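You operate a simulated robot arm through the tools that you are given. There is no shell and no other tool. Be economical: measure what you need, move in short steps, check, and stop when the job is done.

You are at the controls of a simulated two-armed robot. One attempt, no reset.

Task
Shut the middle tester drawer. Fetch the water bottle and stand it on the number ten table patch. Take the red cartridge and put it on the white booklet on the top of the packing table. Take the jar and leave it on top of the red wire reel. Take the cable clip from the top of the packing table and leave it on top of the yellow cube there. Take the terminal block from the top of the packing table and leave it on the top of the blue tester. Shut the middle cable drawer. Push the bottom cable drawer shut. Take the box that says "screws" from the right bench table and leave it on the top of the blue tester. The order is free. Set down upright: water bottle, jar.

It is judged by the outcome, as a careful person would: the job done as asked, and still so three seconds after it is handed in. It fails if anything else is knocked over, pushed out of place, dropped, spilled or broken.

Robot
Two 7-joint arms with three-finger grippers on one trunk, on a base that drives. Base frame: it is fixed to the floor where the robot stands at the start and does not move with it; the origin is under the middle of the robot, x ahead of it, y to its left, z up; the surface under the hand at the start is at about z = 0.8. Readings come in m, rad, newtons and seconds.
The left shoulder is at the start at [0.07, 0.165, 1.138], the right one opposite. With the tool pointing down near the work surface each hand reaches from about 0.36 to 0.88 m from the robot's upright axis, wherever it stands, measured 20 degrees to its own side. Places, roughly: booklet [-1, -0.75, 0.75]; bottom cable drawer [-3, -0.9, 0.2]; cable clip (4x3x2 cm) [-1, -1.1, 0.8]; jar [-0.75, -1, 0.75]; middle cable drawer [-3, -0.9, 0.4]; middle tester drawer [0.6, -0.3, 0.5]; number ten table patch (29x18 cm) [-2.5, 1.56, 0.66]; red cartridge [-0.25, -0.75, 0.75]; red wire reel (6x6x5 cm) [-0.8, -0.8, 0.8]; small blue box, small yellow box [-0.5, 2, 0.75]; terminal block (3x6x3 cm) [-1.1, -1, 0.8]; top of the blue tester [1, -0.7, 1.1]; water bottle [0, -1, 1]; yellow cube [-0.75, -1, 0.75]. Payload 3.91 kg a hand.
The TCP of each hand is the grasp point between the finger pads, 0.03 m short of the fingertips. In the tool frame z runs along the fingers and y along their closing line. Largest opening 0.116 m; the body of the gripper starts 0.073 m behind the TCP.
Orientation is told as [roll, pitch, yaw] about the base's x, y, z axes, in that order, counted from this pose: with the fingers straight down and closing along the base's y, the tool's x points along the base's -x, its y along +y and its z along -z.

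Tools
- The arms move only by the tool drive_tool. It takes "left_increments", "right_increments" or both (then of equal length, played together; a hand with none holds still); each is a list of rows, each a list of 7 numbers: the shift along the base's x, y, z in mm, then the turn, a rotation vector about the base's x, y, z in rad, then the opening, from 0 (shut) to 1 (fully open). In form: [[tx, ty, tz, wx, wy, wz, jaw], ...]. A call has 1 to 10 rows; each row shifts and turns the commanded pose from where the row before left it. A row lasts 0.2 s, in which the tool goes at most 0.05 m and 0.15 rad; a call with a longer step from one row to the next is refused whole, and so is a gripper value outside its range. Where a pose cannot be reached the arm comes as near as it can. A force on the tool above 40 N (or 10 N above the force at the start of the call, whichever is more), or a blocked arm, ends the call early, and 0.2 s more pass. Each finger travels about 0.153 m/s and halts on what it meets, pressing with about 27 N; the grip force reading is that of the motor and also rises with nothing between the fingers. The clock runs only during rows and for 0.2 s after the last one: add rows that do not move to give the fingers time. It gives the time, the measured TCP pose, the force on the tool (base axes), the opening and the grip force at its end, in the units of the frame above (readings bear some noise), with the torque about the TCP (base axes, N m) and any sound that the robot's microphone picked up.
- Cameras (640 x 400 px; columns grow to the right, rows downward): "scene" is now at [0.0916, -0.067, 1.4483]; the picture's right is [-0.89, -0.45, 0.00], its down [-0.32, 0.63, -0.71] and it looks along [0.32, -0.64, -0.70] (base axes); focal length 214 px, centre (320, 200). "left" rides on the left gripper at [0.075, 0.017, -0.088] in its tool frame; the picture's right is [-0.22, 0.97, 0.00], its down [-0.70, -0.16, -0.70] and it looks along [-0.68, -0.16, 0.71] (tool axes); focal length 247 px, centre (320, 200). "right" rides on the right gripper at [0.052, 0.056, -0.088] in its tool frame; the picture's right is [-0.73, 0.68, 0.00], its down [-0.49, -0.52, -0.70] and it looks along [-0.48, -0.51, 0.71] (tool axes); focal length 247 px, centre (320, 200). There is no depth. A picture from a camera that has moved, and an enlarged one, comes with that camera's place and axes in the base frame and with its lens. The place of the scene camera against the robot may be out by one fixed shift of up to 0.018 m in any direction.
- snapshot(camera): a new picture of that camera. No time passes.
- lift_body(by): slides the trunk up (or, below 0, down) by that many m; the arms and the scene camera ride with it, the base frame stays. It gives what a move gives, with no picture.
- base_move(legs): drives the robot by 1 to 6 legs, each [ahead, left, turn to the left] in m, m and rad, along the robot's own axes; the way and the turn of a leg run together, so that a leg with both is an arc; at most 1.5 m and 3.142 rad a leg. The arms and the cameras ride along, it lands a little off, and it stops where it bumps. It gives what a move gives.
- head_to(pan, tilt): turns the head with the scene camera to pan (to the left, within 1.501 rad either way) and tilt (down, from -0.506 to 1.204), counted from straight ahead of the robot. It gives what a move gives.
- enlarge(camera, box): a new picture of the part [left, top, right, bottom] of that camera's present view, enlarged. No time passes.
- job_done(): hands the job in; it is judged then, once.

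Work in short steps. Places have to be worked out from the pictures, the camera data and where the tool is seen: move nearer, look again, correct. Check each grasp and each placing, and mend what went wrong. You have 217 turns and 220 pictures in all, those below and enlarged ones among them. Open the grippers and draw the arms clear of the work before you hand the job in, unless the task says otherwise; then end with one line.

The tools are called after "Emit:" by a JSON object that holds its "api" and its "payload". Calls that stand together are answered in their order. drive_tool: Moves the arms, as the interface text tells. Its arguments: {"type":"object","properties":{"left_increments":{"type":"array","items":{"type":"array","items":{"type":"number"}}},"right_increments":{"type":"array","items":{"type":"array","items":{"type":"number"}}}},"required":[]} The other tools are called the same way: lift_body (by) slides the trunk up or down; base_move (legs) drives the base; head_to (pan, tilt) turns the head that bears the scene camera; snapshot (camera) takes a picture; enlarge (camera, box) takes an enlarged picture of a part of a camera's view; job_done () hands the job in.

At the start:

```text
time_s: 0.0
left_tool_pos: [0.5903, -0.0378, 1.2752]
left_ee_rot: [0.001, -0.001, 0.0]
left_ft_force: [0.3, -0.1, -0.7]
left_torque: [-0.02, 0.01, 0.0]
left_gripper_width: 0.1158
left_gripper_force: 0.0
right_tool_pos: [0.4133, -0.5731, 1.347]
right_ee_rot: [0.001, 0.0, 0.001]
right_ft_force: [-0.3, -0.9, 0.1]
right_torque: [-0.01, 0.0, 0.0]
right_gripper_width: 0.116
right_gripper_force: 0.1
trunk travel left (down, up): [-0.675, 0.165]
robot x, y, heading: [-0.001, 0.0028, -0.002]
head pan, tilt: [-1.105, 0.778]
```

scene: 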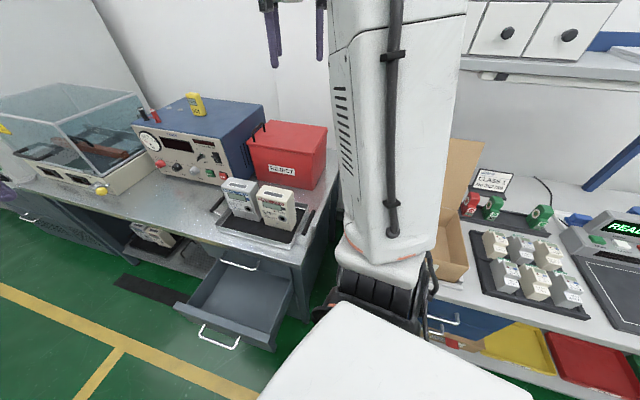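
right: 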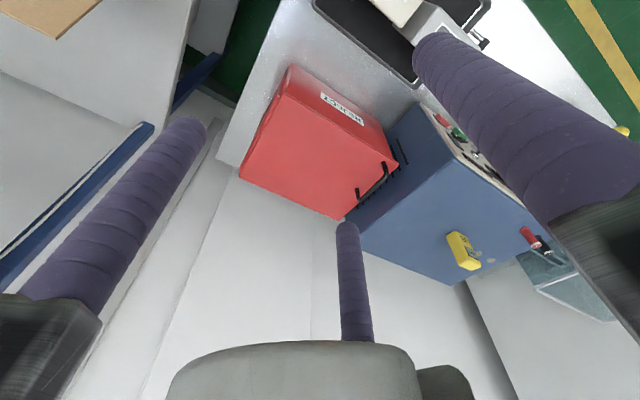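
left: 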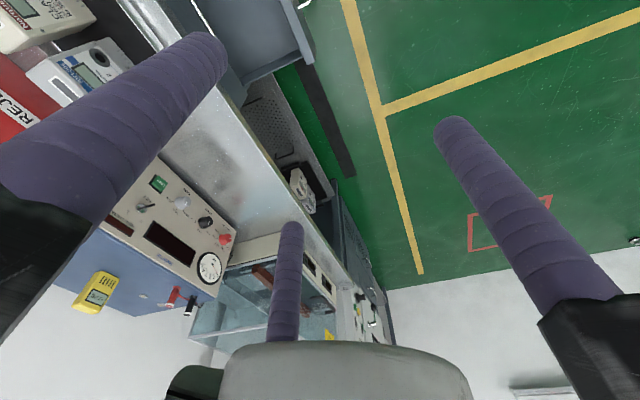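

The scene shows the tester bench to the right-front and the packing table to the right-rear. I'll survey by panning the head further.

Emit:
{"api": "head_to", "payload": {"pan": -1.5, "tilt": 0.6}}

Emit:
{"api": "snapshot", "payload": {"camera": "scene"}}

Emit:
{"api": "head_to", "payload": {"pan": 1.4, "tilt": 0.5}}

Emit:
{"api": "snapshot", "payload": {"camera": "scene"}}

```text
time_s: 0.9
left_tool_pos: [0.5913, -0.0392, 1.2758]
left_ee_rot: [0.0, 0.0, 0.0]
left_ft_force: [0.4, 0.2, -0.2]
left_torque: [0.02, -0.01, 0.0]
left_gripper_width: 0.1161
left_gripper_force: 0.0
right_tool_pos: [0.4122, -0.5725, 1.3463]
right_ee_rot: [0.002, -0.001, 0.001]
right_ft_force: [0.4, -0.4, -0.1]
right_torque: [-0.01, -0.01, 0.0]
right_gripper_width: 0.1159
right_gripper_force: 0.0
trunk travel left (down, up): [-0.675, 0.165]
robot x, y, heading: [-0.0015, 0.002, 0.001]
head pan, tilt: [-1.499, 0.6]
```

```text
216 pictures are left
camera scene: at [0.0613, -0.0822, 1.4635], right [-1.0, -0.07, 0.0], down [-0.04, 0.56, -0.82], along [0.06, -0.82, -0.57], focal length 214 px, centre (320, 200)
```

scene: 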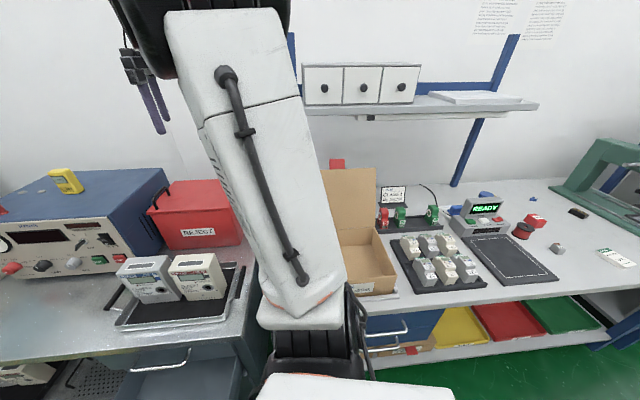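

```text
time_s: 3.4
left_tool_pos: [0.5907, -0.037, 1.2758]
left_ee_rot: [0.0, 0.0, 0.0]
left_ft_force: [0.3, 0.0, 0.0]
left_torque: [0.0, -0.03, 0.0]
left_gripper_width: 0.116
left_gripper_force: 0.1
right_tool_pos: [0.413, -0.5727, 1.3456]
right_ee_rot: [0.001, -0.001, 0.001]
right_ft_force: [0.2, 0.0, -0.3]
right_torque: [0.02, 0.01, 0.01]
right_gripper_width: 0.1162
right_gripper_force: 0.1
trunk travel left (down, up): [-0.675, 0.165]
robot x, y, heading: [-0.0055, 0.0012, -0.003]
head pan, tilt: [1.4, 0.499]
```

```text
215 pictures are left
camera scene: at [0.0704, 0.0956, 1.4726], right [0.99, -0.17, 0.0], down [-0.08, -0.47, -0.88], along [0.15, 0.87, -0.48], focal length 214 px, centre (320, 200)
```

scene: 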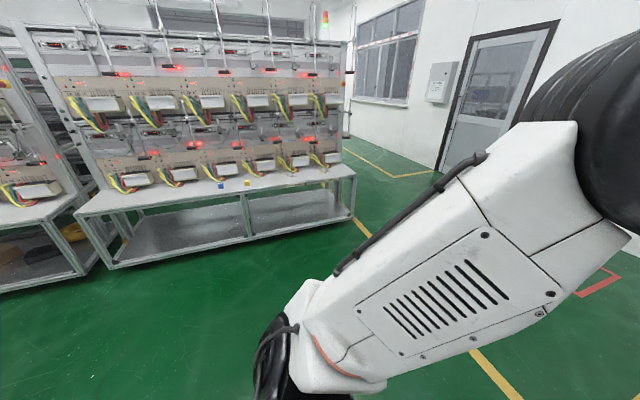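

The benches are seen; the bench with the two small boxes is at y≈1.9. I'll back away from the tester bench, turn to face it, and look.

Emit:
{"api": "base_move", "payload": {"legs": [[0, 0.6, 0], [0, 0, -1.5708], [0, 0.5, 0]]}}

Emit:
{"api": "head_to", "payload": {"pan": 0, "tilt": 0.5}}

Emit:
{"api": "snapshot", "payload": {"camera": "scene"}}

```text
time_s: 13.2
left_tool_pos: [0.4446, 0.0067, 1.2756]
left_ee_rot: [0.0, -0.001, -1.577]
left_ft_force: [-0.3, -0.1, 1.2]
left_torque: [-0.02, -0.02, -0.02]
left_gripper_width: 0.116
left_gripper_force: 0.0
right_tool_pos: [-0.0897, 0.1874, 1.3465]
right_ee_rot: [-0.001, 0.0, -1.576]
right_ft_force: [-0.2, 0.3, 0.0]
right_torque: [-0.01, -0.03, 0.0]
right_gripper_width: 0.116
right_gripper_force: 0.0
trunk travel left (down, up): [-0.675, 0.165]
robot x, y, heading: [0.4846, 0.5953, -1.571]
head pan, tilt: [1.4, 0.499]
```

```text
time_s: 14.7
left_tool_pos: [0.4455, 0.008, 1.2751]
left_ee_rot: [0.0, 0.001, -1.577]
left_ft_force: [0.5, -0.3, 1.4]
left_torque: [-0.02, 0.0, 0.02]
left_gripper_width: 0.1159
left_gripper_force: 0.1
right_tool_pos: [-0.09, 0.1873, 1.3465]
right_ee_rot: [0.001, 0.0, -1.577]
right_ft_force: [0.2, 0.2, 0.0]
right_torque: [-0.02, 0.04, 0.0]
right_gripper_width: 0.1161
right_gripper_force: 0.0
trunk travel left (down, up): [-0.675, 0.165]
robot x, y, heading: [0.4873, 0.5981, -1.579]
head pan, tilt: [0.0, 0.499]
```

```text
214 pictures are left
camera scene: at [0.4899, 0.4627, 1.4726], right [-1.0, 0.0, 0.0], down [0.0, 0.48, -0.88], along [0.0, -0.88, -0.48], focal length 214 px, centre (320, 200)
```

scene: 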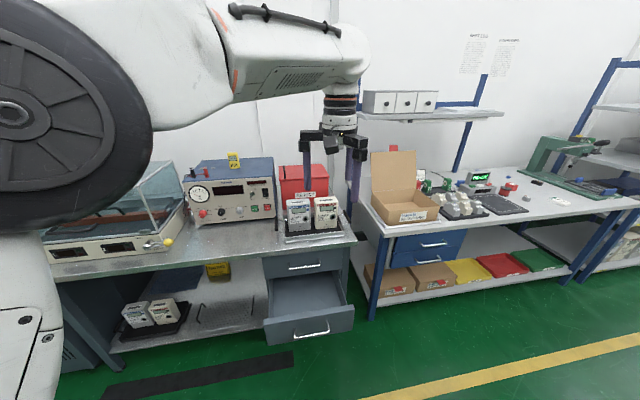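

I'll zoom in on the drawer and on the white/red thing beside the carton.

Emit:
{"api": "enlarge", "payload": {"camera": "scene", "box": [220, 220, 380, 360]}}

Emit:
{"api": "enlarge", "payload": {"camera": "scene", "box": [350, 130, 570, 240]}}

```text
2.86 times, centred on (300, 290) of scene
camera zoom: at [0.4899, 0.4627, 1.4726], right [-1.0, 0.0, 0.0], down [0.0, 0.48, -0.88], along [0.0, -0.88, -0.48], focal length 613 px, centre (377, -57)
```

zoom: 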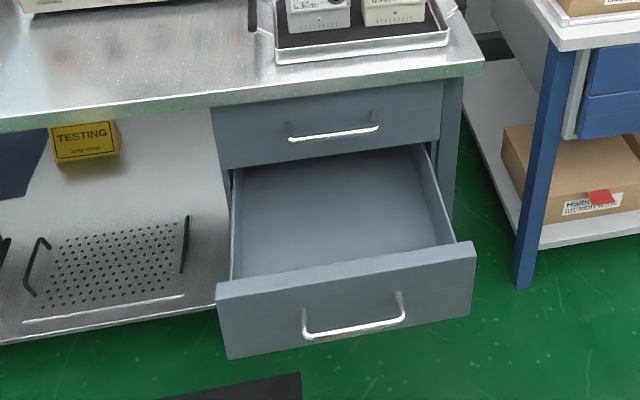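

```text
2.91 times, centred on (460, 185) of scene
camera zoom: at [0.4899, 0.4627, 1.4726], right [-1.0, 0.0, 0.0], down [0.0, 0.48, -0.88], along [0.0, -0.88, -0.48], focal length 624 px, centre (-87, 244)
```

zoom: 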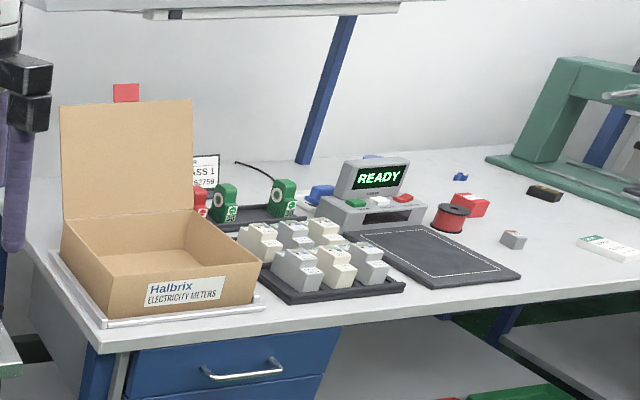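

The bench is turned about 11° to the left; the middle drawer front is near (0.53,-0.12,0.53), about 0.25 m out. I'll square up with it, stand back a bit and lower the trunk.

Emit:
{"api": "base_move", "payload": {"legs": [[-0.15, 0, 0.19], [0, -0.18, 0]]}}

Emit:
{"api": "lift_body", "payload": {"by": -0.5}}

```text
time_s: 17.2
left_tool_pos: [0.3675, 0.1256, 1.2751]
left_ee_rot: [-0.004, 0.0, -1.379]
left_ft_force: [0.7, -0.4, 0.4]
left_torque: [-0.01, 0.02, -0.01]
left_gripper_width: 0.1158
left_gripper_force: 0.0
right_tool_pos: [-0.1909, 0.1972, 1.3468]
right_ee_rot: [-0.001, 0.001, -1.379]
right_ft_force: [0.1, 0.2, -0.4]
right_torque: [0.01, 0.01, -0.03]
right_gripper_width: 0.116
right_gripper_force: 0.1
trunk travel left (down, up): [-0.675, 0.165]
robot x, y, heading: [0.2894, 0.7138, -1.381]
head pan, tilt: [0.0, 0.499]
```

```text
refused: -0.5 is not a number from -0.4 to 0.4
```

Base is squared up. I lower the trunk 0.4 and turn the left tool to point forward.

Emit:
{"api": "lift_body", "payload": {"by": -0.4}}

Emit:
{"api": "drive_tool", "payload": {"left_increments": [[4, -4, -15, -0.147, -0.0285, 0, 0], [4, -4, -15, -0.147, -0.0285, 0, 0], [4, -4, -15, -0.147, -0.0285, 0, 0], [4, -4, -15, -0.147, -0.0285, 0, 0], [4, -4, -15, -0.147, -0.0285, 0, 0], [4, -4, -15, -0.147, -0.0285, 0, 0], [4, -4, -15, -0.147, -0.0285, 0, 0], [4, -4, -15, -0.147, -0.0285, 0, 0], [4, -4, -15, -0.147, -0.0285, 0, 0], [4, -4, -15, -0.147, -0.0285, 0, 0]]}}

Emit:
{"api": "snapshot", "payload": {"camera": "scene"}}

```text
time_s: 21.0
left_tool_pos: [0.3661, 0.1261, 0.8751]
left_ee_rot: [0.0, -0.001, -1.379]
left_ft_force: [0.2, 0.1, -0.1]
left_torque: [-0.02, -0.02, 0.01]
left_gripper_width: 0.116
left_gripper_force: 0.0
right_tool_pos: [-0.1928, 0.1981, 0.9459]
right_ee_rot: [0.001, -0.001, -1.378]
right_ft_force: [-0.6, 0.7, -0.6]
right_torque: [0.0, 0.01, -0.02]
right_gripper_width: 0.1161
right_gripper_force: 0.1
trunk travel left (down, up): [-0.275, 0.565]
robot x, y, heading: [0.2895, 0.7126, -1.38]
head pan, tilt: [0.0, 0.499]
```

```text
time_s: 23.2
left_tool_pos: [0.4092, 0.0843, 0.7237]
left_ee_rot: [-0.055, -1.493, -1.325]
left_ft_force: [1.1, -0.1, 0.3]
left_torque: [0.02, 0.01, -0.02]
left_gripper_width: 0.0091
left_gripper_force: 26.7
right_tool_pos: [-0.1896, 0.1959, 0.947]
right_ee_rot: [-0.005, 0.003, -1.377]
right_ft_force: [2.0, -1.3, -0.5]
right_torque: [0.05, 0.1, -0.02]
right_gripper_width: 0.1159
right_gripper_force: 0.1
trunk travel left (down, up): [-0.275, 0.565]
robot x, y, heading: [0.2884, 0.7137, -1.38]
head pan, tilt: [0.0, 0.499]
```

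```text
211 pictures are left
camera scene: at [0.3247, 0.5784, 1.0722], right [-0.98, -0.19, 0.0], down [-0.09, 0.47, -0.88], along [0.17, -0.86, -0.48], focal length 214 px, centre (320, 200)
```

scene: 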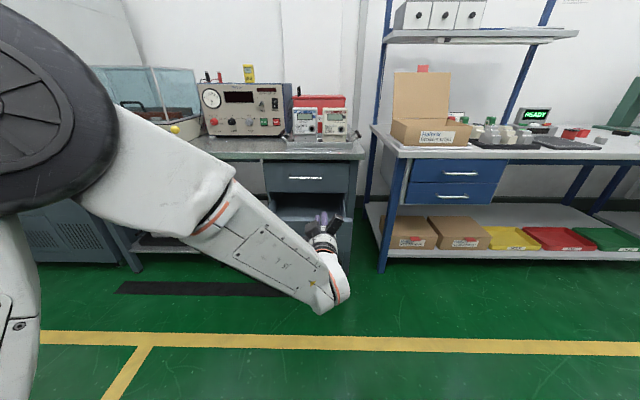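

Left fist points forward, 0.17 m short of the drawer. I move it to the drawer's centre line and down to z≈0.535.

Emit:
{"api": "drive_tool", "payload": {"left_increments": [[16, 3, -38, 0, 0, 0, 0], [16, 3, -38, 0, 0, 0, 0], [16, 3, -38, 0, 0, 0, 0], [16, 3, -38, 0, 0, 0, 0], [16, 3, -38, 0, 0, 0, 0]]}}

Emit:
{"api": "snapshot", "payload": {"camera": "scene"}}

Emit:
{"api": "snapshot", "payload": {"camera": "left"}}

```text
time_s: 24.4
left_tool_pos: [0.489, 0.1025, 0.5351]
left_ee_rot: [-0.007, -1.497, -1.371]
left_ft_force: [-0.8, -0.3, 0.0]
left_torque: [-0.05, 0.04, 0.0]
left_gripper_width: 0.0089
left_gripper_force: 27.1
right_tool_pos: [-0.1916, 0.1984, 0.9458]
right_ee_rot: [0.0, -0.001, -1.378]
right_ft_force: [-0.2, -1.1, -0.2]
right_torque: [0.03, 0.02, -0.01]
right_gripper_width: 0.1159
right_gripper_force: 0.1
trunk travel left (down, up): [-0.275, 0.565]
robot x, y, heading: [0.2893, 0.7132, -1.381]
head pan, tilt: [0.0, 0.499]
```

```text
210 pictures are left
camera scene: at [0.3228, 0.5798, 1.0726], right [-0.98, -0.19, 0.0], down [-0.09, 0.47, -0.88], along [0.17, -0.86, -0.48], focal length 214 px, centre (320, 200)
```

scene: 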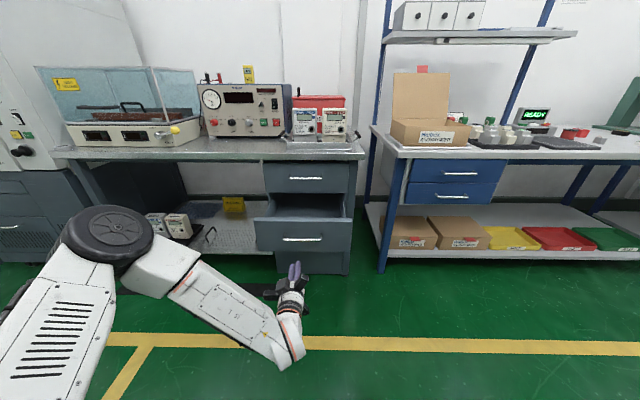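

```text
209 pictures are left
camera left: at [0.4866, 0.1967, 0.4666], right [0.96, 0.17, 0.22], down [-0.28, 0.6, 0.75], along [-0.01, -0.78, 0.63], focal length 247 px, centre (320, 200)
```

left: 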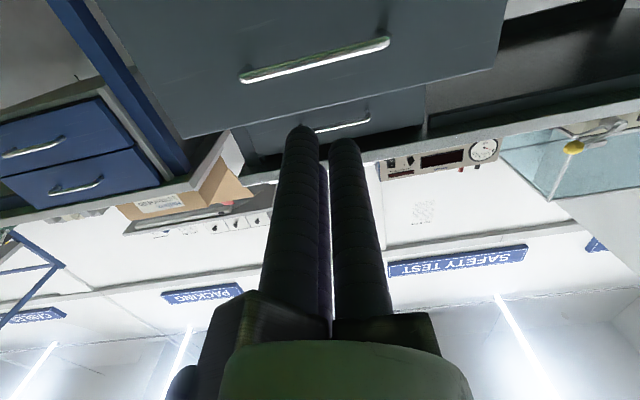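

Fingertips are aimed a bit above the handle height; I raise 20 mm to hit the panel above the handle, then drive ahead so the fist pushes it.

Emit:
{"api": "drive_tool", "payload": {"left_increments": [[0, 0, 20, 0, 0, 0, 0]]}}

Emit:
{"api": "base_move", "payload": {"legs": [[0.28, 0, 0]]}}

Emit:
{"api": "snapshot", "payload": {"camera": "scene"}}

```text
time_s: 24.8
left_tool_pos: [0.4869, 0.1033, 0.5563]
left_ee_rot: [-0.014, -1.498, -1.363]
left_ft_force: [0.7, -0.2, -0.1]
left_torque: [0.02, -0.01, -0.02]
left_gripper_width: 0.0093
left_gripper_force: 26.8
right_tool_pos: [-0.1934, 0.198, 0.9465]
right_ee_rot: [0.0, -0.001, -1.378]
right_ft_force: [-0.2, 0.0, 0.5]
right_torque: [0.01, 0.0, -0.01]
right_gripper_width: 0.1161
right_gripper_force: 0.0
trunk travel left (down, up): [-0.275, 0.565]
robot x, y, heading: [0.2901, 0.7169, -1.376]
head pan, tilt: [0.0, 0.499]
```

```text
time_s: 26.8
left_tool_pos: [0.5351, -0.169, 0.5548]
left_ee_rot: [-0.008, -1.496, -1.374]
left_ft_force: [0.6, 0.1, 0.3]
left_torque: [-0.04, 0.0, 0.04]
left_gripper_width: 0.0092
left_gripper_force: 27.3
right_tool_pos: [-0.1442, -0.0705, 0.9469]
right_ee_rot: [-0.001, -0.001, -1.385]
right_ft_force: [-0.3, -0.9, 0.4]
right_torque: [0.0, -0.01, 0.04]
right_gripper_width: 0.1156
right_gripper_force: 0.1
trunk travel left (down, up): [-0.275, 0.565]
robot x, y, heading: [0.344, 0.4411, -1.385]
head pan, tilt: [0.0, 0.499]
```

```text
208 pictures are left
camera scene: at [0.3735, 0.3089, 1.0725], right [-0.98, -0.19, 0.0], down [-0.09, 0.47, -0.88], along [0.16, -0.86, -0.48], focal length 214 px, centre (320, 200)
```

scene: 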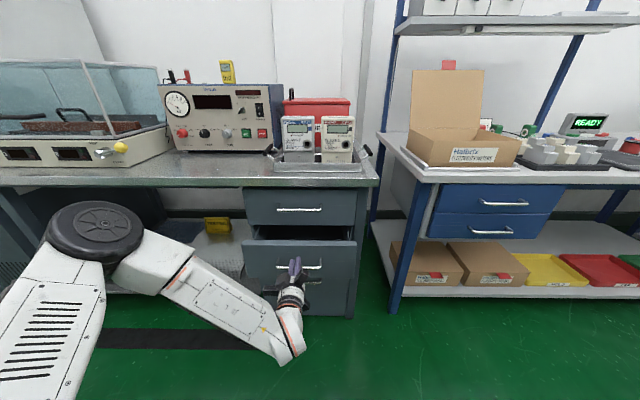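

The drawer is moving in, or about to. I drive ahead another 0.12 and check.

Emit:
{"api": "base_move", "payload": {"legs": [[0.12, 0, 0]]}}

Emit:
{"api": "snapshot", "payload": {"camera": "scene"}}

Emit:
{"api": "snapshot", "payload": {"camera": "left"}}

```text
time_s: 28.0
left_tool_pos: [0.5571, -0.2863, 0.5553]
left_ee_rot: [-0.01, -1.495, -1.377]
left_ft_force: [-0.3, -1.5, 0.3]
left_torque: [-0.03, 0.0, -0.02]
left_gripper_width: 0.0092
left_gripper_force: 26.9
right_tool_pos: [-0.122, -0.1876, 0.9463]
right_ee_rot: [-0.001, -0.001, -1.386]
right_ft_force: [-0.3, -0.1, -0.6]
right_torque: [0.05, 0.03, 0.01]
right_gripper_width: 0.116
right_gripper_force: 0.0
trunk travel left (down, up): [-0.275, 0.565]
robot x, y, heading: [0.3609, 0.3254, -1.388]
head pan, tilt: [0.0, 0.499]
```

```text
207 pictures are left
camera scene: at [0.3952, 0.1924, 1.0724], right [-0.98, -0.18, 0.0], down [-0.09, 0.47, -0.88], along [0.16, -0.86, -0.48], focal length 214 px, centre (320, 200)
```

scene: 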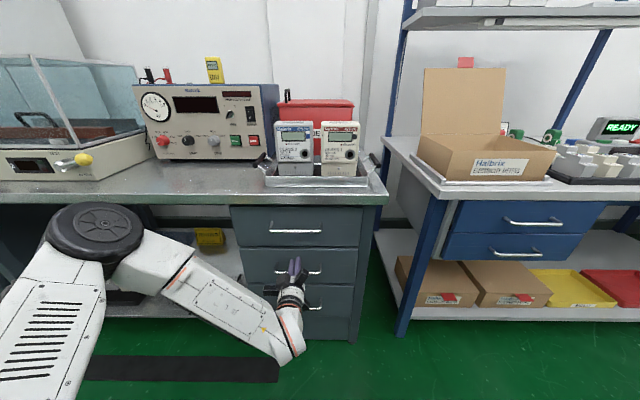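

```text
206 pictures are left
camera left: at [0.555, -0.1915, 0.4862], right [0.96, 0.16, 0.22], down [-0.28, 0.61, 0.75], along [-0.01, -0.78, 0.63], focal length 247 px, centre (320, 200)
```

left: 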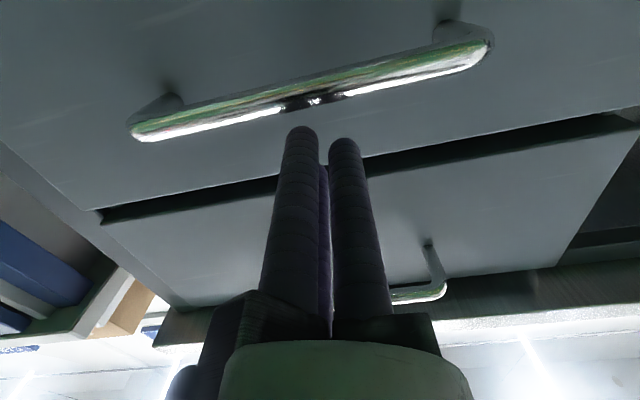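

A few centimetres remain. I finish with the arm in small steps until it resists.

Emit:
{"api": "drive_tool", "payload": {"left_increments": [[3, -15, 0, 0, 0, 0, 0], [3, -15, 0, 0, 0, 0, 0], [3, -15, 0, 0, 0, 0, 0], [3, -15, 0, 0, 0, 0, 0]]}}

Emit:
{"api": "snapshot", "payload": {"camera": "left"}}

```text
time_s: 28.6
left_tool_pos: [0.5625, -0.3067, 0.5536]
left_ee_rot: [0.029, -1.491, -1.419]
left_ft_force: [-0.4, 14.4, 3.4]
left_torque: [-0.3, 0.03, -0.02]
left_gripper_width: 0.0091
left_gripper_force: 27.1
right_tool_pos: [-0.1207, -0.1864, 0.9458]
right_ee_rot: [0.0, 0.001, -1.384]
right_ft_force: [0.4, -0.4, 0.1]
right_torque: [0.0, 0.04, -0.01]
right_gripper_width: 0.1161
right_gripper_force: 0.1
trunk travel left (down, up): [-0.275, 0.565]
robot x, y, heading: [0.3662, 0.3255, -1.386]
head pan, tilt: [0.0, 0.499]
stopped in row 3 (left hand): the force on the tool passed its limit at 55 N (the readings are from after the stop); the commanded pose is now the measured one
```

```text
205 pictures are left
camera left: at [0.5597, -0.2118, 0.4858], right [0.96, 0.16, 0.23], down [-0.28, 0.6, 0.75], along [-0.02, -0.78, 0.62], focal length 247 px, centre (320, 200)
```

left: 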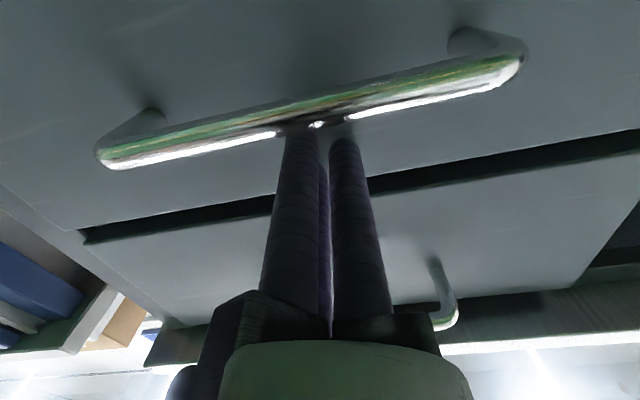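

It resisted. I'll zoom in to see whether the drawer is flush.

Emit:
{"api": "enlarge", "payload": {"camera": "scene", "box": [210, 180, 400, 340]}}

```text
2.50 times, centred on (305, 260) of scene
camera zoom: at [0.3953, 0.1939, 1.0727], right [-0.98, -0.19, 0.0], down [-0.09, 0.47, -0.88], along [0.16, -0.86, -0.48], focal length 536 px, centre (358, 50)
```

zoom: 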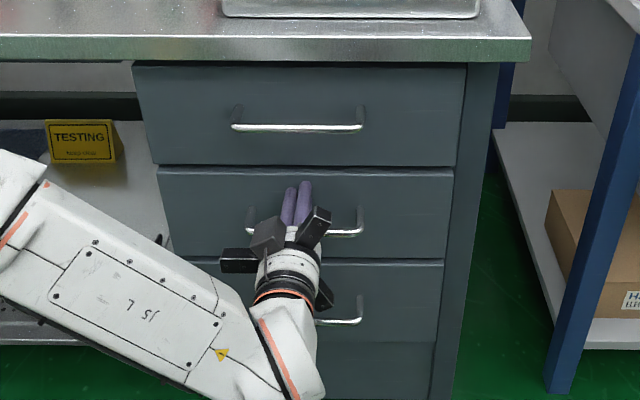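

It looks nearly flush. One more gentle push to make sure.

Emit:
{"api": "drive_tool", "payload": {"left_increments": [[2, -8, 0, 0, 0, 0, 0], [2, -8, 0, 0, 0, 0, 0], [2, -8, 0, 0, 0, 0, 0]]}}

Emit:
{"api": "drive_tool", "payload": {"left_increments": [[-6, 30, 0, 0, 0, 0, 0], [-6, 30, 0, 0, 0, 0, 0], [-6, 30, 0, 0, 0, 0, 0]]}}

Emit:
{"api": "snapshot", "payload": {"camera": "left"}}

```text
time_s: 29.0
left_tool_pos: [0.5615, -0.3067, 0.552]
left_ee_rot: [0.029, -1.485, -1.424]
left_ft_force: [-2.1, 15.8, 4.5]
left_torque: [-0.33, -0.05, -0.06]
left_gripper_width: 0.0091
left_gripper_force: 26.6
right_tool_pos: [-0.1202, -0.1844, 0.9471]
right_ee_rot: [0.0, 0.0, -1.382]
right_ft_force: [0.8, 0.7, 0.4]
right_torque: [0.04, 0.01, -0.02]
right_gripper_width: 0.1159
right_gripper_force: 0.0
trunk travel left (down, up): [-0.275, 0.565]
robot x, y, heading: [0.3623, 0.3259, -1.377]
head pan, tilt: [0.0, 0.499]
stopped in row 1 (left hand): the force on the tool passed its limit at 52 N (the readings are from after the stop); the commanded pose is now the measured one
```

```text
time_s: 29.8
left_tool_pos: [0.5428, -0.2205, 0.5508]
left_ee_rot: [0.027, -1.486, -1.42]
left_ft_force: [0.4, 0.9, -0.4]
left_torque: [0.01, 0.0, 0.0]
left_gripper_width: 0.0092
left_gripper_force: 26.7
right_tool_pos: [-0.1204, -0.1865, 0.9472]
right_ee_rot: [0.0, 0.001, -1.382]
right_ft_force: [-0.6, 0.5, -0.2]
right_torque: [0.04, 0.02, 0.0]
right_gripper_width: 0.1161
right_gripper_force: 0.0
trunk travel left (down, up): [-0.275, 0.565]
robot x, y, heading: [0.3633, 0.322, -1.388]
head pan, tilt: [0.0, 0.499]
```

```text
203 pictures are left
camera left: at [0.5422, -0.1255, 0.483], right [0.96, 0.15, 0.23], down [-0.27, 0.6, 0.75], along [-0.02, -0.79, 0.62], focal length 247 px, centre (320, 200)
```

left: 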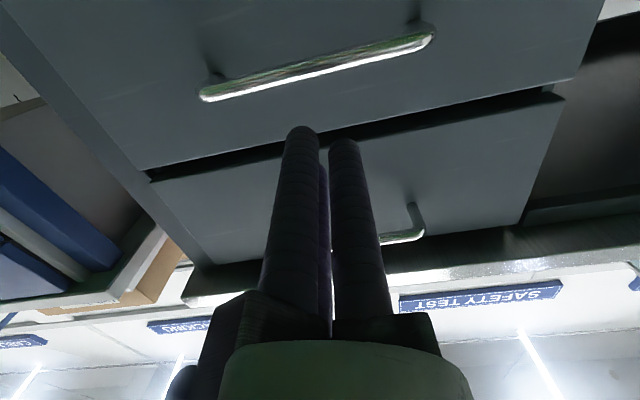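

The drawer is shut (blocked twice at the same spot, flush). Now I back off, raise the trunk and turn the left hand back down.

Emit:
{"api": "base_move", "payload": {"legs": [[-0.4, 0, 0]]}}

Emit:
{"api": "lift_body", "payload": {"by": 0.4}}

Emit:
{"api": "drive_tool", "payload": {"left_increments": [[0, 4, 15, 0.145, 0.028, 0, 0.5], [0, 4, 15, 0.145, 0.028, 0, 0.5], [0, 4, 15, 0.145, 0.028, 0, 0.5], [0, 4, 15, 0.145, 0.028, 0, 0.5], [0, 4, 15, 0.145, 0.028, 0, 0.5], [0, 4, 15, 0.145, 0.028, 0, 0.5], [0, 4, 15, 0.145, 0.028, 0, 1], [0, 4, 15, 0.145, 0.028, 0, 1], [0, 4, 15, 0.145, 0.028, 0, 1], [0, 4, 15, 0.145, 0.028, 0, 1]]}}

```text
time_s: 32.2
left_tool_pos: [0.4726, 0.1646, 0.5515]
left_ee_rot: [0.03, -1.483, -1.415]
left_ft_force: [0.0, 0.4, 0.2]
left_torque: [-0.02, 0.02, 0.01]
left_gripper_width: 0.0091
left_gripper_force: 26.7
right_tool_pos: [-0.1918, 0.1944, 0.9462]
right_ee_rot: [0.001, -0.002, -1.374]
right_ft_force: [0.4, 0.4, -0.2]
right_torque: [0.0, -0.02, -0.01]
right_gripper_width: 0.116
right_gripper_force: 0.0
trunk travel left (down, up): [-0.275, 0.565]
robot x, y, heading: [0.2887, 0.7156, -1.372]
head pan, tilt: [0.0, 0.499]
```

```text
time_s: 36.1
left_tool_pos: [0.4726, 0.1638, 0.9502]
left_ee_rot: [0.033, -1.486, -1.416]
left_ft_force: [-0.9, -0.7, -0.2]
left_torque: [0.0, 0.02, -0.02]
left_gripper_width: 0.0092
left_gripper_force: 26.6
right_tool_pos: [-0.1921, 0.1948, 1.3465]
right_ee_rot: [0.001, -0.002, -1.376]
right_ft_force: [-0.5, -0.5, 0.2]
right_torque: [-0.04, -0.02, -0.02]
right_gripper_width: 0.116
right_gripper_force: 0.0
trunk travel left (down, up): [-0.675, 0.165]
robot x, y, heading: [0.2899, 0.7126, -1.373]
head pan, tilt: [0.0, 0.499]
```

```text
time_s: 38.3
left_tool_pos: [0.4706, 0.2037, 1.0999]
left_ee_rot: [-0.004, -0.006, -1.384]
left_ft_force: [0.9, -0.7, 0.9]
left_torque: [0.02, -0.03, 0.01]
left_gripper_width: 0.116
left_gripper_force: 0.2
right_tool_pos: [-0.1923, 0.1943, 1.3454]
right_ee_rot: [0.001, 0.0, -1.375]
right_ft_force: [-1.1, -0.9, 0.1]
right_torque: [0.04, 0.02, 0.02]
right_gripper_width: 0.1161
right_gripper_force: 0.1
trunk travel left (down, up): [-0.675, 0.165]
robot x, y, heading: [0.2908, 0.7109, -1.374]
head pan, tilt: [0.0, 0.499]
```

Now I drive over to face the packing table and look.

Emit:
{"api": "base_move", "payload": {"legs": [[0, -1.1, 0], [0.3, 0, 0]]}}

Emit:
{"api": "head_to", "payload": {"pan": 0, "tilt": 0.65}}

Emit:
{"api": "snapshot", "payload": {"camera": "scene"}}

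```text
time_s: 45.5
left_tool_pos: [-0.5536, -0.3046, 1.1008]
left_ee_rot: [-0.004, -0.008, -1.397]
left_ft_force: [-0.3, -0.1, 0.6]
left_torque: [0.01, -0.04, -0.01]
left_gripper_width: 0.1163
left_gripper_force: 0.0
right_tool_pos: [-1.2173, -0.3075, 1.3464]
right_ee_rot: [0.0, 0.001, -1.388]
right_ft_force: [-0.2, -0.2, 0.3]
right_torque: [-0.01, 0.03, 0.03]
right_gripper_width: 0.1158
right_gripper_force: 0.0
trunk travel left (down, up): [-0.675, 0.165]
robot x, y, heading: [-0.7323, 0.2025, -1.388]
head pan, tilt: [0.0, 0.499]
```

```text
time_s: 46.2
left_tool_pos: [-0.554, -0.307, 1.1001]
left_ee_rot: [-0.004, -0.007, -1.397]
left_ft_force: [-0.5, -0.2, 0.6]
left_torque: [-0.02, 0.0, 0.02]
left_gripper_width: 0.1162
left_gripper_force: 0.1
right_tool_pos: [-1.2175, -0.3068, 1.3469]
right_ee_rot: [-0.001, 0.0, -1.387]
right_ft_force: [-0.6, -0.6, 0.0]
right_torque: [0.02, -0.03, 0.02]
right_gripper_width: 0.1162
right_gripper_force: 0.0
trunk travel left (down, up): [-0.675, 0.165]
robot x, y, heading: [-0.7321, 0.202, -1.389]
head pan, tilt: [0.0, 0.649]
```

```text
202 pictures are left
camera scene: at [-0.7003, 0.0754, 1.4592], right [-0.98, -0.18, 0.0], down [-0.11, 0.59, -0.8], along [0.14, -0.78, -0.6], focal length 214 px, centre (320, 200)
```

scene: 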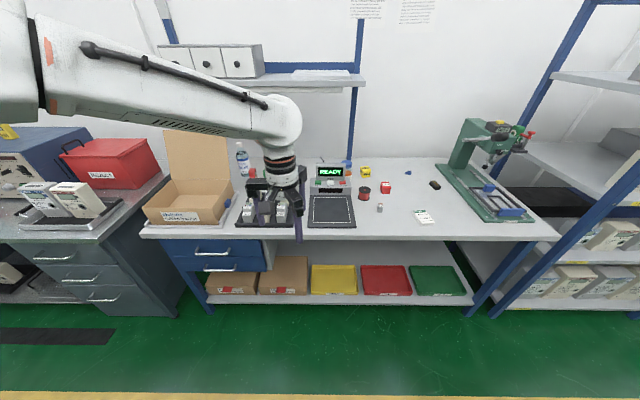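

Good view: water bottle at the back beside the carton, yellow cube, reel, red thing, clip etc. I zoom in.

Emit:
{"api": "enlarge", "payload": {"camera": "scene", "box": [300, 140, 460, 240]}}

Emit:
{"api": "enlarge", "payload": {"camera": "scene", "box": [140, 120, 300, 240]}}

```text
4.00 times, centred on (380, 190) of scene
camera zoom: at [-0.7003, 0.0754, 1.4592], right [-0.98, -0.18, 0.0], down [-0.11, 0.59, -0.8], along [0.14, -0.78, -0.6], focal length 858 px, centre (80, 240)
```

zoom: 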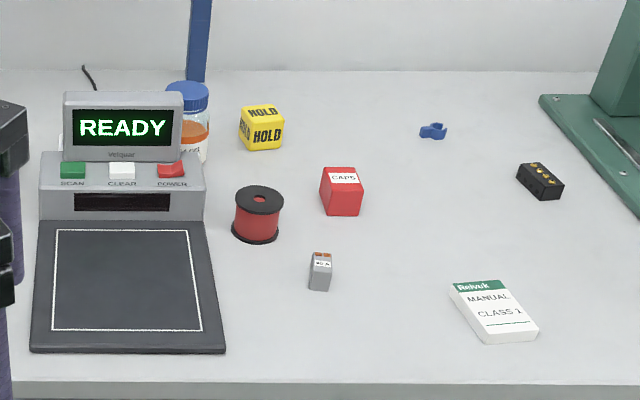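

```text
3.33 times, centred on (220, 180) of scene
camera zoom: at [-0.7003, 0.0754, 1.4592], right [-0.98, -0.18, 0.0], down [-0.11, 0.59, -0.8], along [0.14, -0.78, -0.6], focal length 715 px, centre (653, 267)
```

zoom: 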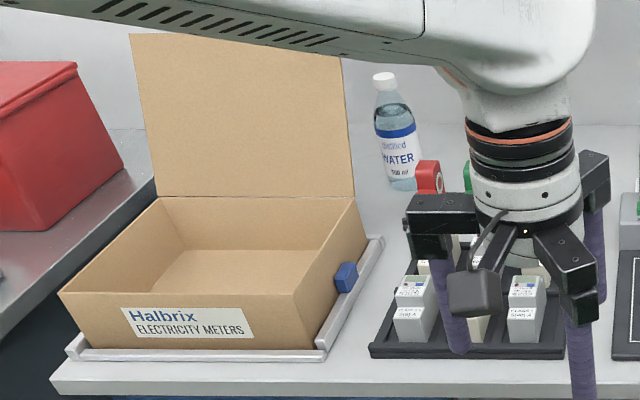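

Jar (blue lid) is behind the display, clip is the blue piece, terminal block the black piece, red cartridge next to the bottle. I drive nearer to the table and look with the hand cameras.

Emit:
{"api": "base_move", "payload": {"legs": [[0.35, 0, 0]]}}

Emit:
{"api": "snapshot", "payload": {"camera": "scene"}}

Emit:
{"api": "snapshot", "payload": {"camera": "left"}}

Emit:
{"api": "snapshot", "payload": {"camera": "right"}}

```text
time_s: 48.5
left_tool_pos: [-0.4942, -0.6416, 1.0999]
left_ee_rot: [-0.005, -0.009, -1.396]
left_ft_force: [0.1, -0.8, 0.5]
left_torque: [-0.04, -0.02, 0.02]
left_gripper_width: 0.1161
left_gripper_force: 0.1
right_tool_pos: [-1.1573, -0.642, 1.3472]
right_ee_rot: [0.0, 0.0, -1.391]
right_ft_force: [0.2, -0.1, -0.6]
right_torque: [0.03, -0.02, -0.02]
right_gripper_width: 0.116
right_gripper_force: 0.1
trunk travel left (down, up): [-0.675, 0.165]
robot x, y, heading: [-0.6648, -0.1324, -1.391]
head pan, tilt: [0.0, 0.649]
```

```text
199 pictures are left
camera scene: at [-0.6387, -0.2604, 1.4593], right [-0.98, -0.18, 0.0], down [-0.11, 0.59, -0.8], along [0.14, -0.78, -0.6], focal length 214 px, centre (320, 200)
```

scene: 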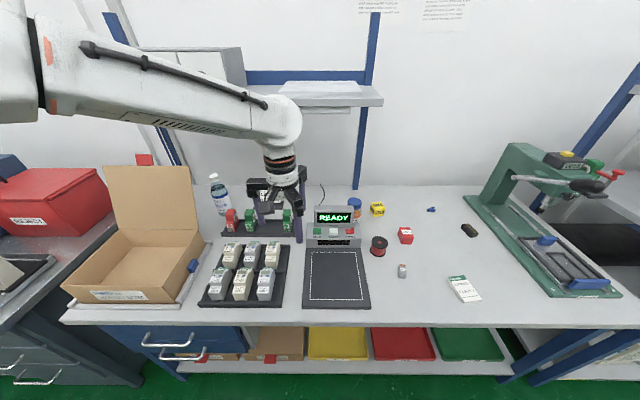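

```text
198 pictures are left
camera left: at [-0.4906, -0.565, 1.1873], right [1.0, -0.05, 0.0], down [-0.04, -0.71, 0.71], along [-0.04, -0.71, -0.71], focal length 247 px, centre (320, 200)
```

left: 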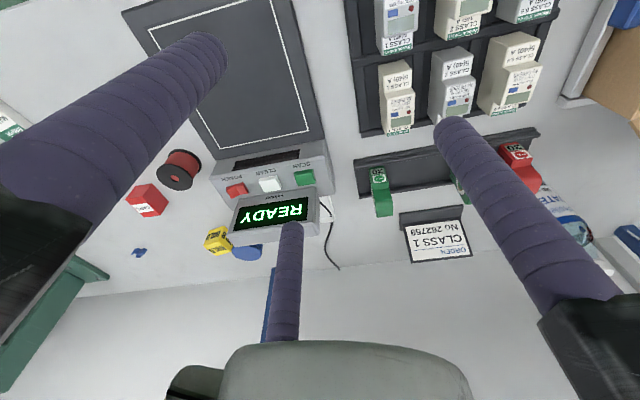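

```text
197 pictures are left
camera right: at [-1.1114, -0.5805, 1.4359], right [0.8, -0.6, 0.0], down [-0.43, -0.57, 0.7], along [-0.42, -0.56, -0.71], focal length 247 px, centre (320, 200)
```

right: 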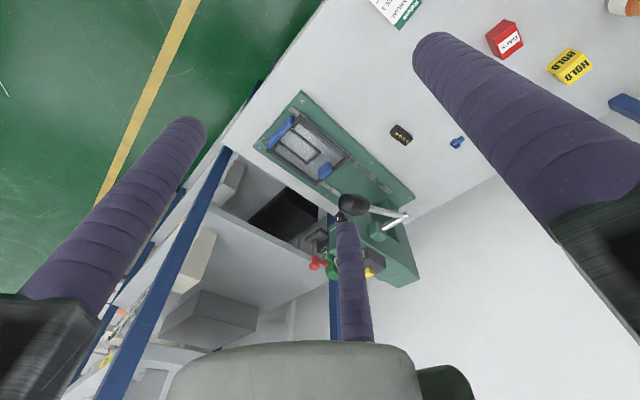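

Jar lid triangulates to about (-0.657,-0.975,0.916), the reel to about (-0.77,-0.84,0.82). I bring the left hand nearer for a closer look.

Emit:
{"api": "drive_tool", "payload": {"left_increments": [[-40, -30, -5, 0, 0, 0, 1], [-40, -30, -5, 0, 0, 0, 1], [-40, -30, -5, 0, 0, 0, 1], [-40, -30, -5, 0, 0, 0, 1]]}}

Emit:
{"api": "snapshot", "payload": {"camera": "left"}}

Emit:
{"api": "snapshot", "payload": {"camera": "scene"}}

```text
refused: row 1 steps farther than a row can; nothing moved
```

```text
196 pictures are left
camera left: at [-0.4906, -0.565, 1.1873], right [1.0, -0.05, 0.0], down [-0.04, -0.71, 0.71], along [-0.04, -0.71, -0.71], focal length 247 px, centre (320, 200)
```

left: 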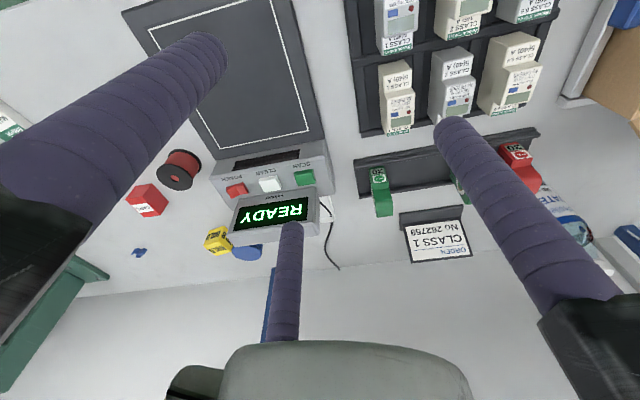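

```text
195 pictures are left
camera scene: at [-0.6387, -0.2604, 1.4593], right [-0.98, -0.18, 0.0], down [-0.11, 0.59, -0.8], along [0.14, -0.78, -0.6], focal length 214 px, centre (320, 200)
```

scene: 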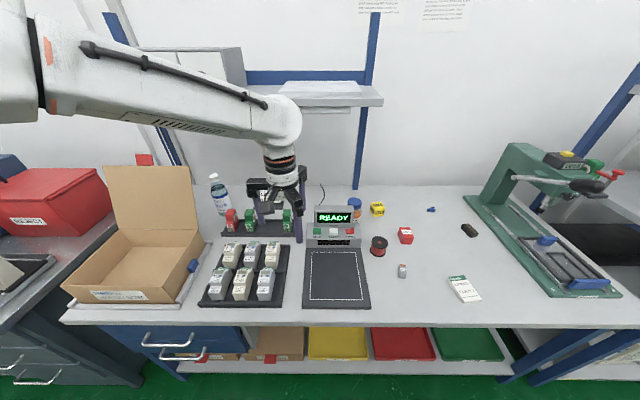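

The step was a hair too long; I use smaller ones.

Emit:
{"api": "drive_tool", "payload": {"left_increments": [[-34, -28, -8, 0, 0, 0, 1], [-34, -28, -8, 0, 0, 0, 1], [-34, -28, -8, 0, 0, 0, 1], [-34, -28, -8, 0, 0, 0, 1], [-34, -28, -8, 0, 0, 0, 1]]}}

Emit:
{"api": "snapshot", "payload": {"camera": "left"}}

Emit:
{"api": "snapshot", "payload": {"camera": "scene"}}

```text
time_s: 49.7
left_tool_pos: [-0.655, -0.7919, 1.0695]
left_ee_rot: [-0.029, -0.006, -1.379]
left_ft_force: [0.6, -0.2, 0.3]
left_torque: [0.04, 0.02, -0.02]
left_gripper_width: 0.1162
left_gripper_force: 0.1
right_tool_pos: [-1.1562, -0.644, 1.3464]
right_ee_rot: [0.0, 0.002, -1.389]
right_ft_force: [-0.2, -0.2, 0.3]
right_torque: [0.02, -0.02, -0.01]
right_gripper_width: 0.1161
right_gripper_force: 0.0
trunk travel left (down, up): [-0.675, 0.165]
robot x, y, heading: [-0.666, -0.1304, -1.391]
head pan, tilt: [0.0, 0.649]
```

```text
194 pictures are left
camera left: at [-0.6512, -0.7159, 1.1549], right [1.0, -0.03, -0.03], down [0.0, -0.7, 0.71], along [-0.04, -0.71, -0.7], focal length 247 px, centre (320, 200)
```

left: 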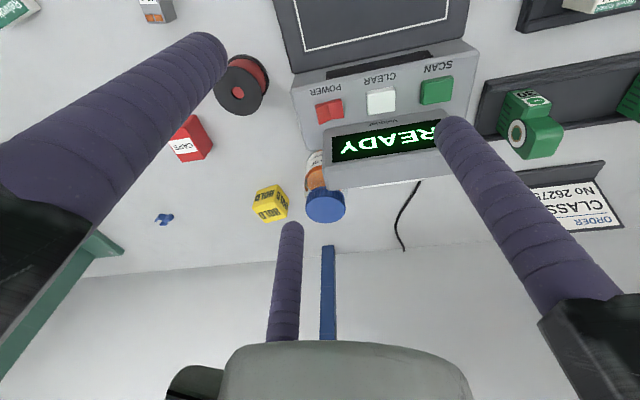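

```text
193 pictures are left
camera scene: at [-0.6389, -0.263, 1.4591], right [-0.98, -0.18, 0.0], down [-0.11, 0.6, -0.8], along [0.14, -0.78, -0.61], focal length 214 px, centre (320, 200)
```

scene: 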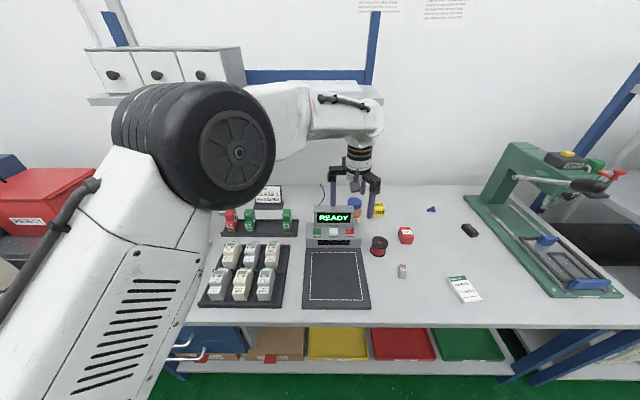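

Jar lid centre ≈(-0.657,-0.973), top z≈0.912; the display and overhead shelf are close. I approach from the right side of the display, low under the shelf edge.

Emit:
{"api": "drive_tool", "payload": {"left_increments": [[-42, -20, 0, 0, 0, 0, 1], [-43, -20, 0, 0, 0, 0, 1], [0, -5, -38, 0.0145, 0, 0, 1], [0, -5, -38, 0.0145, 0, 0, 1], [0, -5, -38, 0, 0, 0, 1], [0, -42, 0, 0, 0, 0, 1], [0, -42, 0, 0, 0, 0, 1], [0, -42, 0, 0, 0, 0, 1]]}}

Emit:
{"api": "snapshot", "payload": {"camera": "left"}}

Emit:
{"api": "snapshot", "payload": {"camera": "scene"}}

```text
time_s: 51.5
left_tool_pos: [-0.7335, -0.8446, 0.9444]
left_ee_rot: [-0.001, 0.019, -1.4]
left_ft_force: [-0.3, -0.5, -0.1]
left_torque: [-0.02, 0.02, 0.01]
left_gripper_width: 0.116
left_gripper_force: 0.2
left hand out of reach, approached as far as the arm can: row 2, 4, 6, 7, 8
right_tool_pos: [-1.1567, -0.6417, 1.3463]
right_ee_rot: [0.001, 0.0, -1.389]
right_ft_force: [-0.9, 0.3, -0.4]
right_torque: [0.01, 0.04, 0.02]
right_gripper_width: 0.1158
right_gripper_force: 0.1
trunk travel left (down, up): [-0.675, 0.165]
robot x, y, heading: [-0.6668, -0.1334, -1.389]
head pan, tilt: [0.0, 0.649]
```

```text
192 pictures are left
camera left: at [-0.7298, -0.7692, 1.0331], right [1.0, -0.05, -0.01], down [-0.03, -0.73, 0.69], along [-0.04, -0.69, -0.73], focal length 247 px, centre (320, 200)
```

left: 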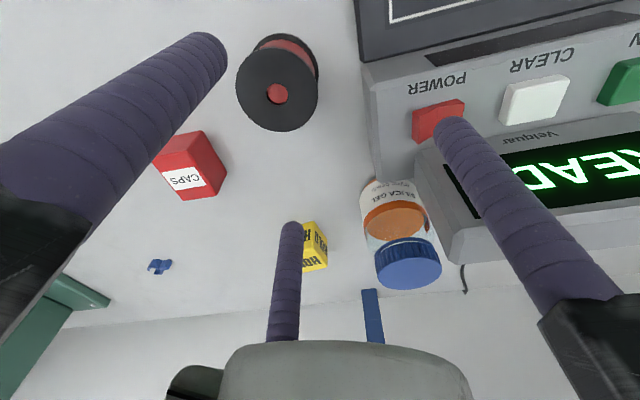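

```text
191 pictures are left
camera scene: at [-0.6384, -0.2608, 1.4593], right [-0.98, -0.18, 0.0], down [-0.11, 0.59, -0.8], along [0.14, -0.78, -0.6], focal length 214 px, centre (320, 200)
```

scene: 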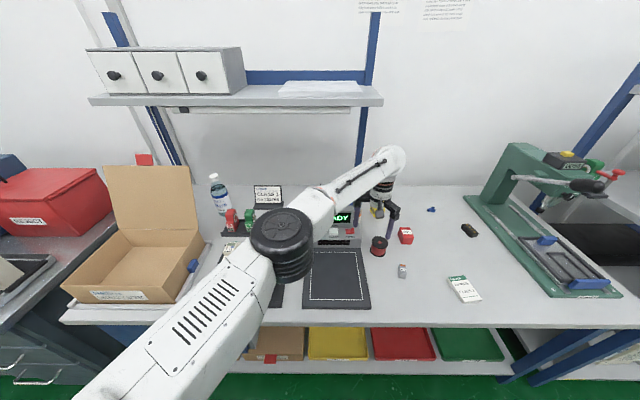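

Out of reach from here; I raise the hand slightly, then shift the base right and forward.

Emit:
{"api": "drive_tool", "payload": {"left_increments": [[0, 0, 20, 0, -0.02, 0, 1]]}}

Emit:
{"api": "base_move", "payload": {"legs": [[0, -0.14, 0], [0.13, 0, 0]]}}

Emit:
{"api": "snapshot", "payload": {"camera": "left"}}

Emit:
{"api": "snapshot", "payload": {"camera": "scene"}}

```text
time_s: 51.9
left_tool_pos: [-0.7288, -0.8406, 0.9639]
left_ee_rot: [0.02, 0.016, -1.397]
left_ft_force: [-0.5, 0.7, 0.0]
left_torque: [-0.02, 0.0, 0.0]
left_gripper_width: 0.1159
left_gripper_force: 0.0
left hand out of reach, approached as far as the arm can: row 1
right_tool_pos: [-1.1564, -0.6411, 1.3465]
right_ee_rot: [0.0, -0.002, -1.39]
right_ft_force: [0.2, 0.8, -0.3]
right_torque: [-0.01, 0.0, 0.0]
right_gripper_width: 0.1163
right_gripper_force: 0.1
trunk travel left (down, up): [-0.675, 0.165]
robot x, y, heading: [-0.6687, -0.1329, -1.393]
head pan, tilt: [0.0, 0.649]
```

```text
time_s: 54.1
left_tool_pos: [-0.837, -0.9934, 0.9641]
left_ee_rot: [0.018, 0.014, -1.397]
left_ft_force: [-1.2, 0.2, 0.4]
left_torque: [0.01, -0.02, 0.0]
left_gripper_width: 0.116
left_gripper_force: 0.0
right_tool_pos: [-1.2645, -0.7942, 1.3469]
right_ee_rot: [0.0, -0.002, -1.387]
right_ft_force: [0.1, 0.0, 0.2]
right_torque: [-0.04, 0.02, 0.01]
right_gripper_width: 0.1158
right_gripper_force: 0.0
trunk travel left (down, up): [-0.675, 0.165]
robot x, y, heading: [-0.7764, -0.2869, -1.386]
head pan, tilt: [0.0, 0.649]
```

```text
190 pictures are left
camera left: at [-0.8365, -0.9195, 1.0526], right [1.0, -0.05, 0.02], down [-0.05, -0.73, 0.69], along [-0.02, -0.69, -0.73], focal length 247 px, centre (320, 200)
```

left: 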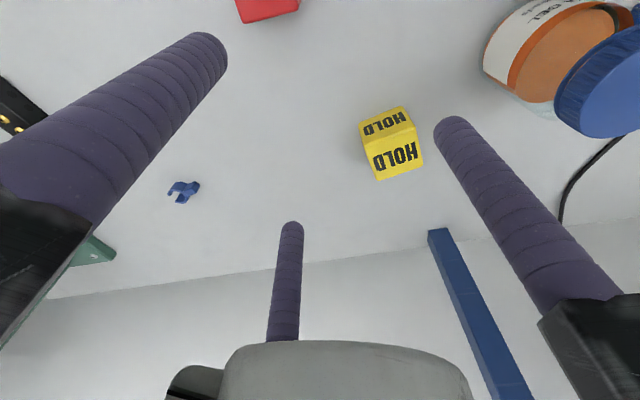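

```text
189 pictures are left
camera scene: at [-0.7472, -0.4125, 1.4594], right [-0.98, -0.18, 0.0], down [-0.11, 0.59, -0.8], along [0.14, -0.78, -0.6], focal length 214 px, centre (320, 200)
```

scene: 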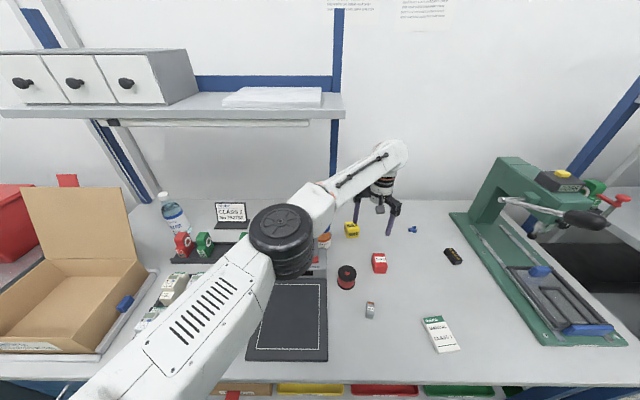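

Close now. I move partway toward the jar and check its lid in the hand camera.

Emit:
{"api": "drive_tool", "payload": {"left_increments": [[40, 5, 0, -0.015, -0.015, 0, 1], [40, 5, 0, 0, 0, 0, 1], [30, 5, 0, 0, 0, 0, 1]]}}

Emit:
{"api": "snapshot", "payload": {"camera": "left"}}

```text
time_s: 54.9
left_tool_pos: [-0.7259, -0.9782, 0.9641]
left_ee_rot: [0.029, -0.002, -1.398]
left_ft_force: [0.6, -0.2, 0.1]
left_torque: [-0.02, 0.01, 0.02]
left_gripper_width: 0.116
left_gripper_force: 0.1
right_tool_pos: [-1.2642, -0.797, 1.3454]
right_ee_rot: [0.001, 0.001, -1.386]
right_ft_force: [0.4, 0.5, 0.1]
right_torque: [0.02, 0.01, 0.01]
right_gripper_width: 0.1159
right_gripper_force: 0.2
trunk travel left (down, up): [-0.675, 0.165]
robot x, y, heading: [-0.7757, -0.2837, -1.385]
head pan, tilt: [0.0, 0.649]
```

```text
188 pictures are left
camera left: at [-0.7265, -0.9013, 1.0524], right [1.0, -0.05, 0.03], down [-0.06, -0.72, 0.7], along [-0.01, -0.7, -0.72], focal length 247 px, centre (320, 200)
```

left: 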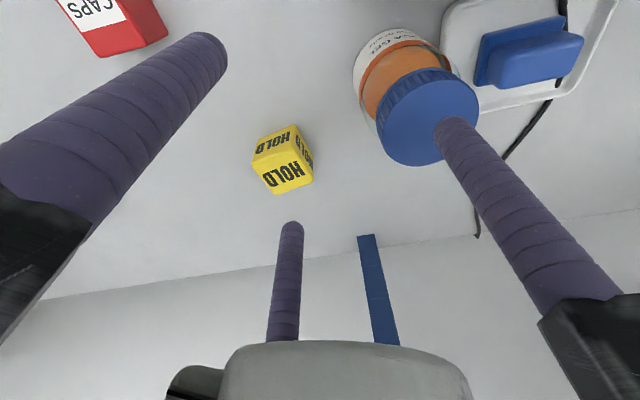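

Lid centre ≈(-0.659,-0.974). I centre over it, fix the small tilt, then lower.

Emit:
{"api": "drive_tool", "payload": {"left_increments": [[34, 2, 0, -0.029, 0, 0, 1], [33, 2, 0, 0, 0, 0, 1], [0, 0, -25, 0, 0, 0, 1]]}}

Emit:
{"api": "snapshot", "payload": {"camera": "left"}}

Emit:
{"api": "snapshot", "payload": {"camera": "scene"}}

```text
time_s: 55.7
left_tool_pos: [-0.66, -0.9758, 0.9429]
left_ee_rot: [0.028, -0.032, -1.395]
left_ft_force: [0.4, -0.4, -0.6]
left_torque: [0.0, -0.04, 0.04]
left_gripper_width: 0.1163
left_gripper_force: 0.2
right_tool_pos: [-1.2661, -0.797, 1.3454]
right_ee_rot: [0.001, 0.002, -1.387]
right_ft_force: [0.1, 0.1, -0.5]
right_torque: [0.07, -0.02, -0.01]
right_gripper_width: 0.1161
right_gripper_force: 0.0
trunk travel left (down, up): [-0.675, 0.165]
robot x, y, heading: [-0.7752, -0.2848, -1.387]
head pan, tilt: [0.0, 0.649]
```

```text
187 pictures are left
camera left: at [-0.6609, -0.8974, 1.0281], right [1.0, -0.05, 0.03], down [-0.06, -0.7, 0.72], along [-0.01, -0.72, -0.7], focal length 247 px, centre (320, 200)
```

left: 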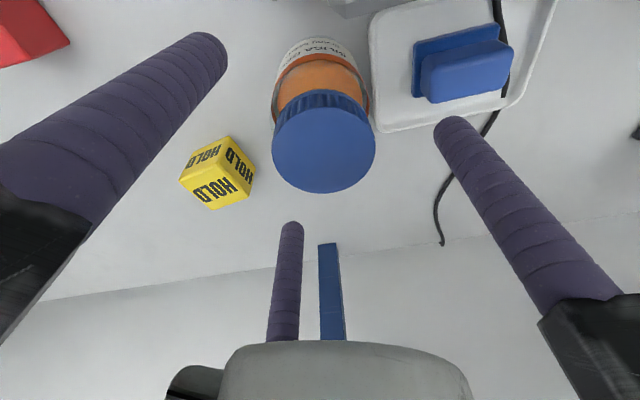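

```text
186 pictures are left
camera scene: at [-0.7486, -0.4151, 1.4591], right [-0.98, -0.18, 0.0], down [-0.11, 0.6, -0.8], along [0.15, -0.78, -0.61], focal length 214 px, centre (320, 200)
```

scene: 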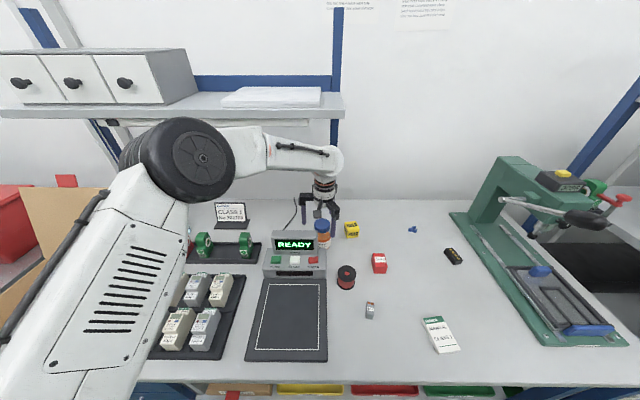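

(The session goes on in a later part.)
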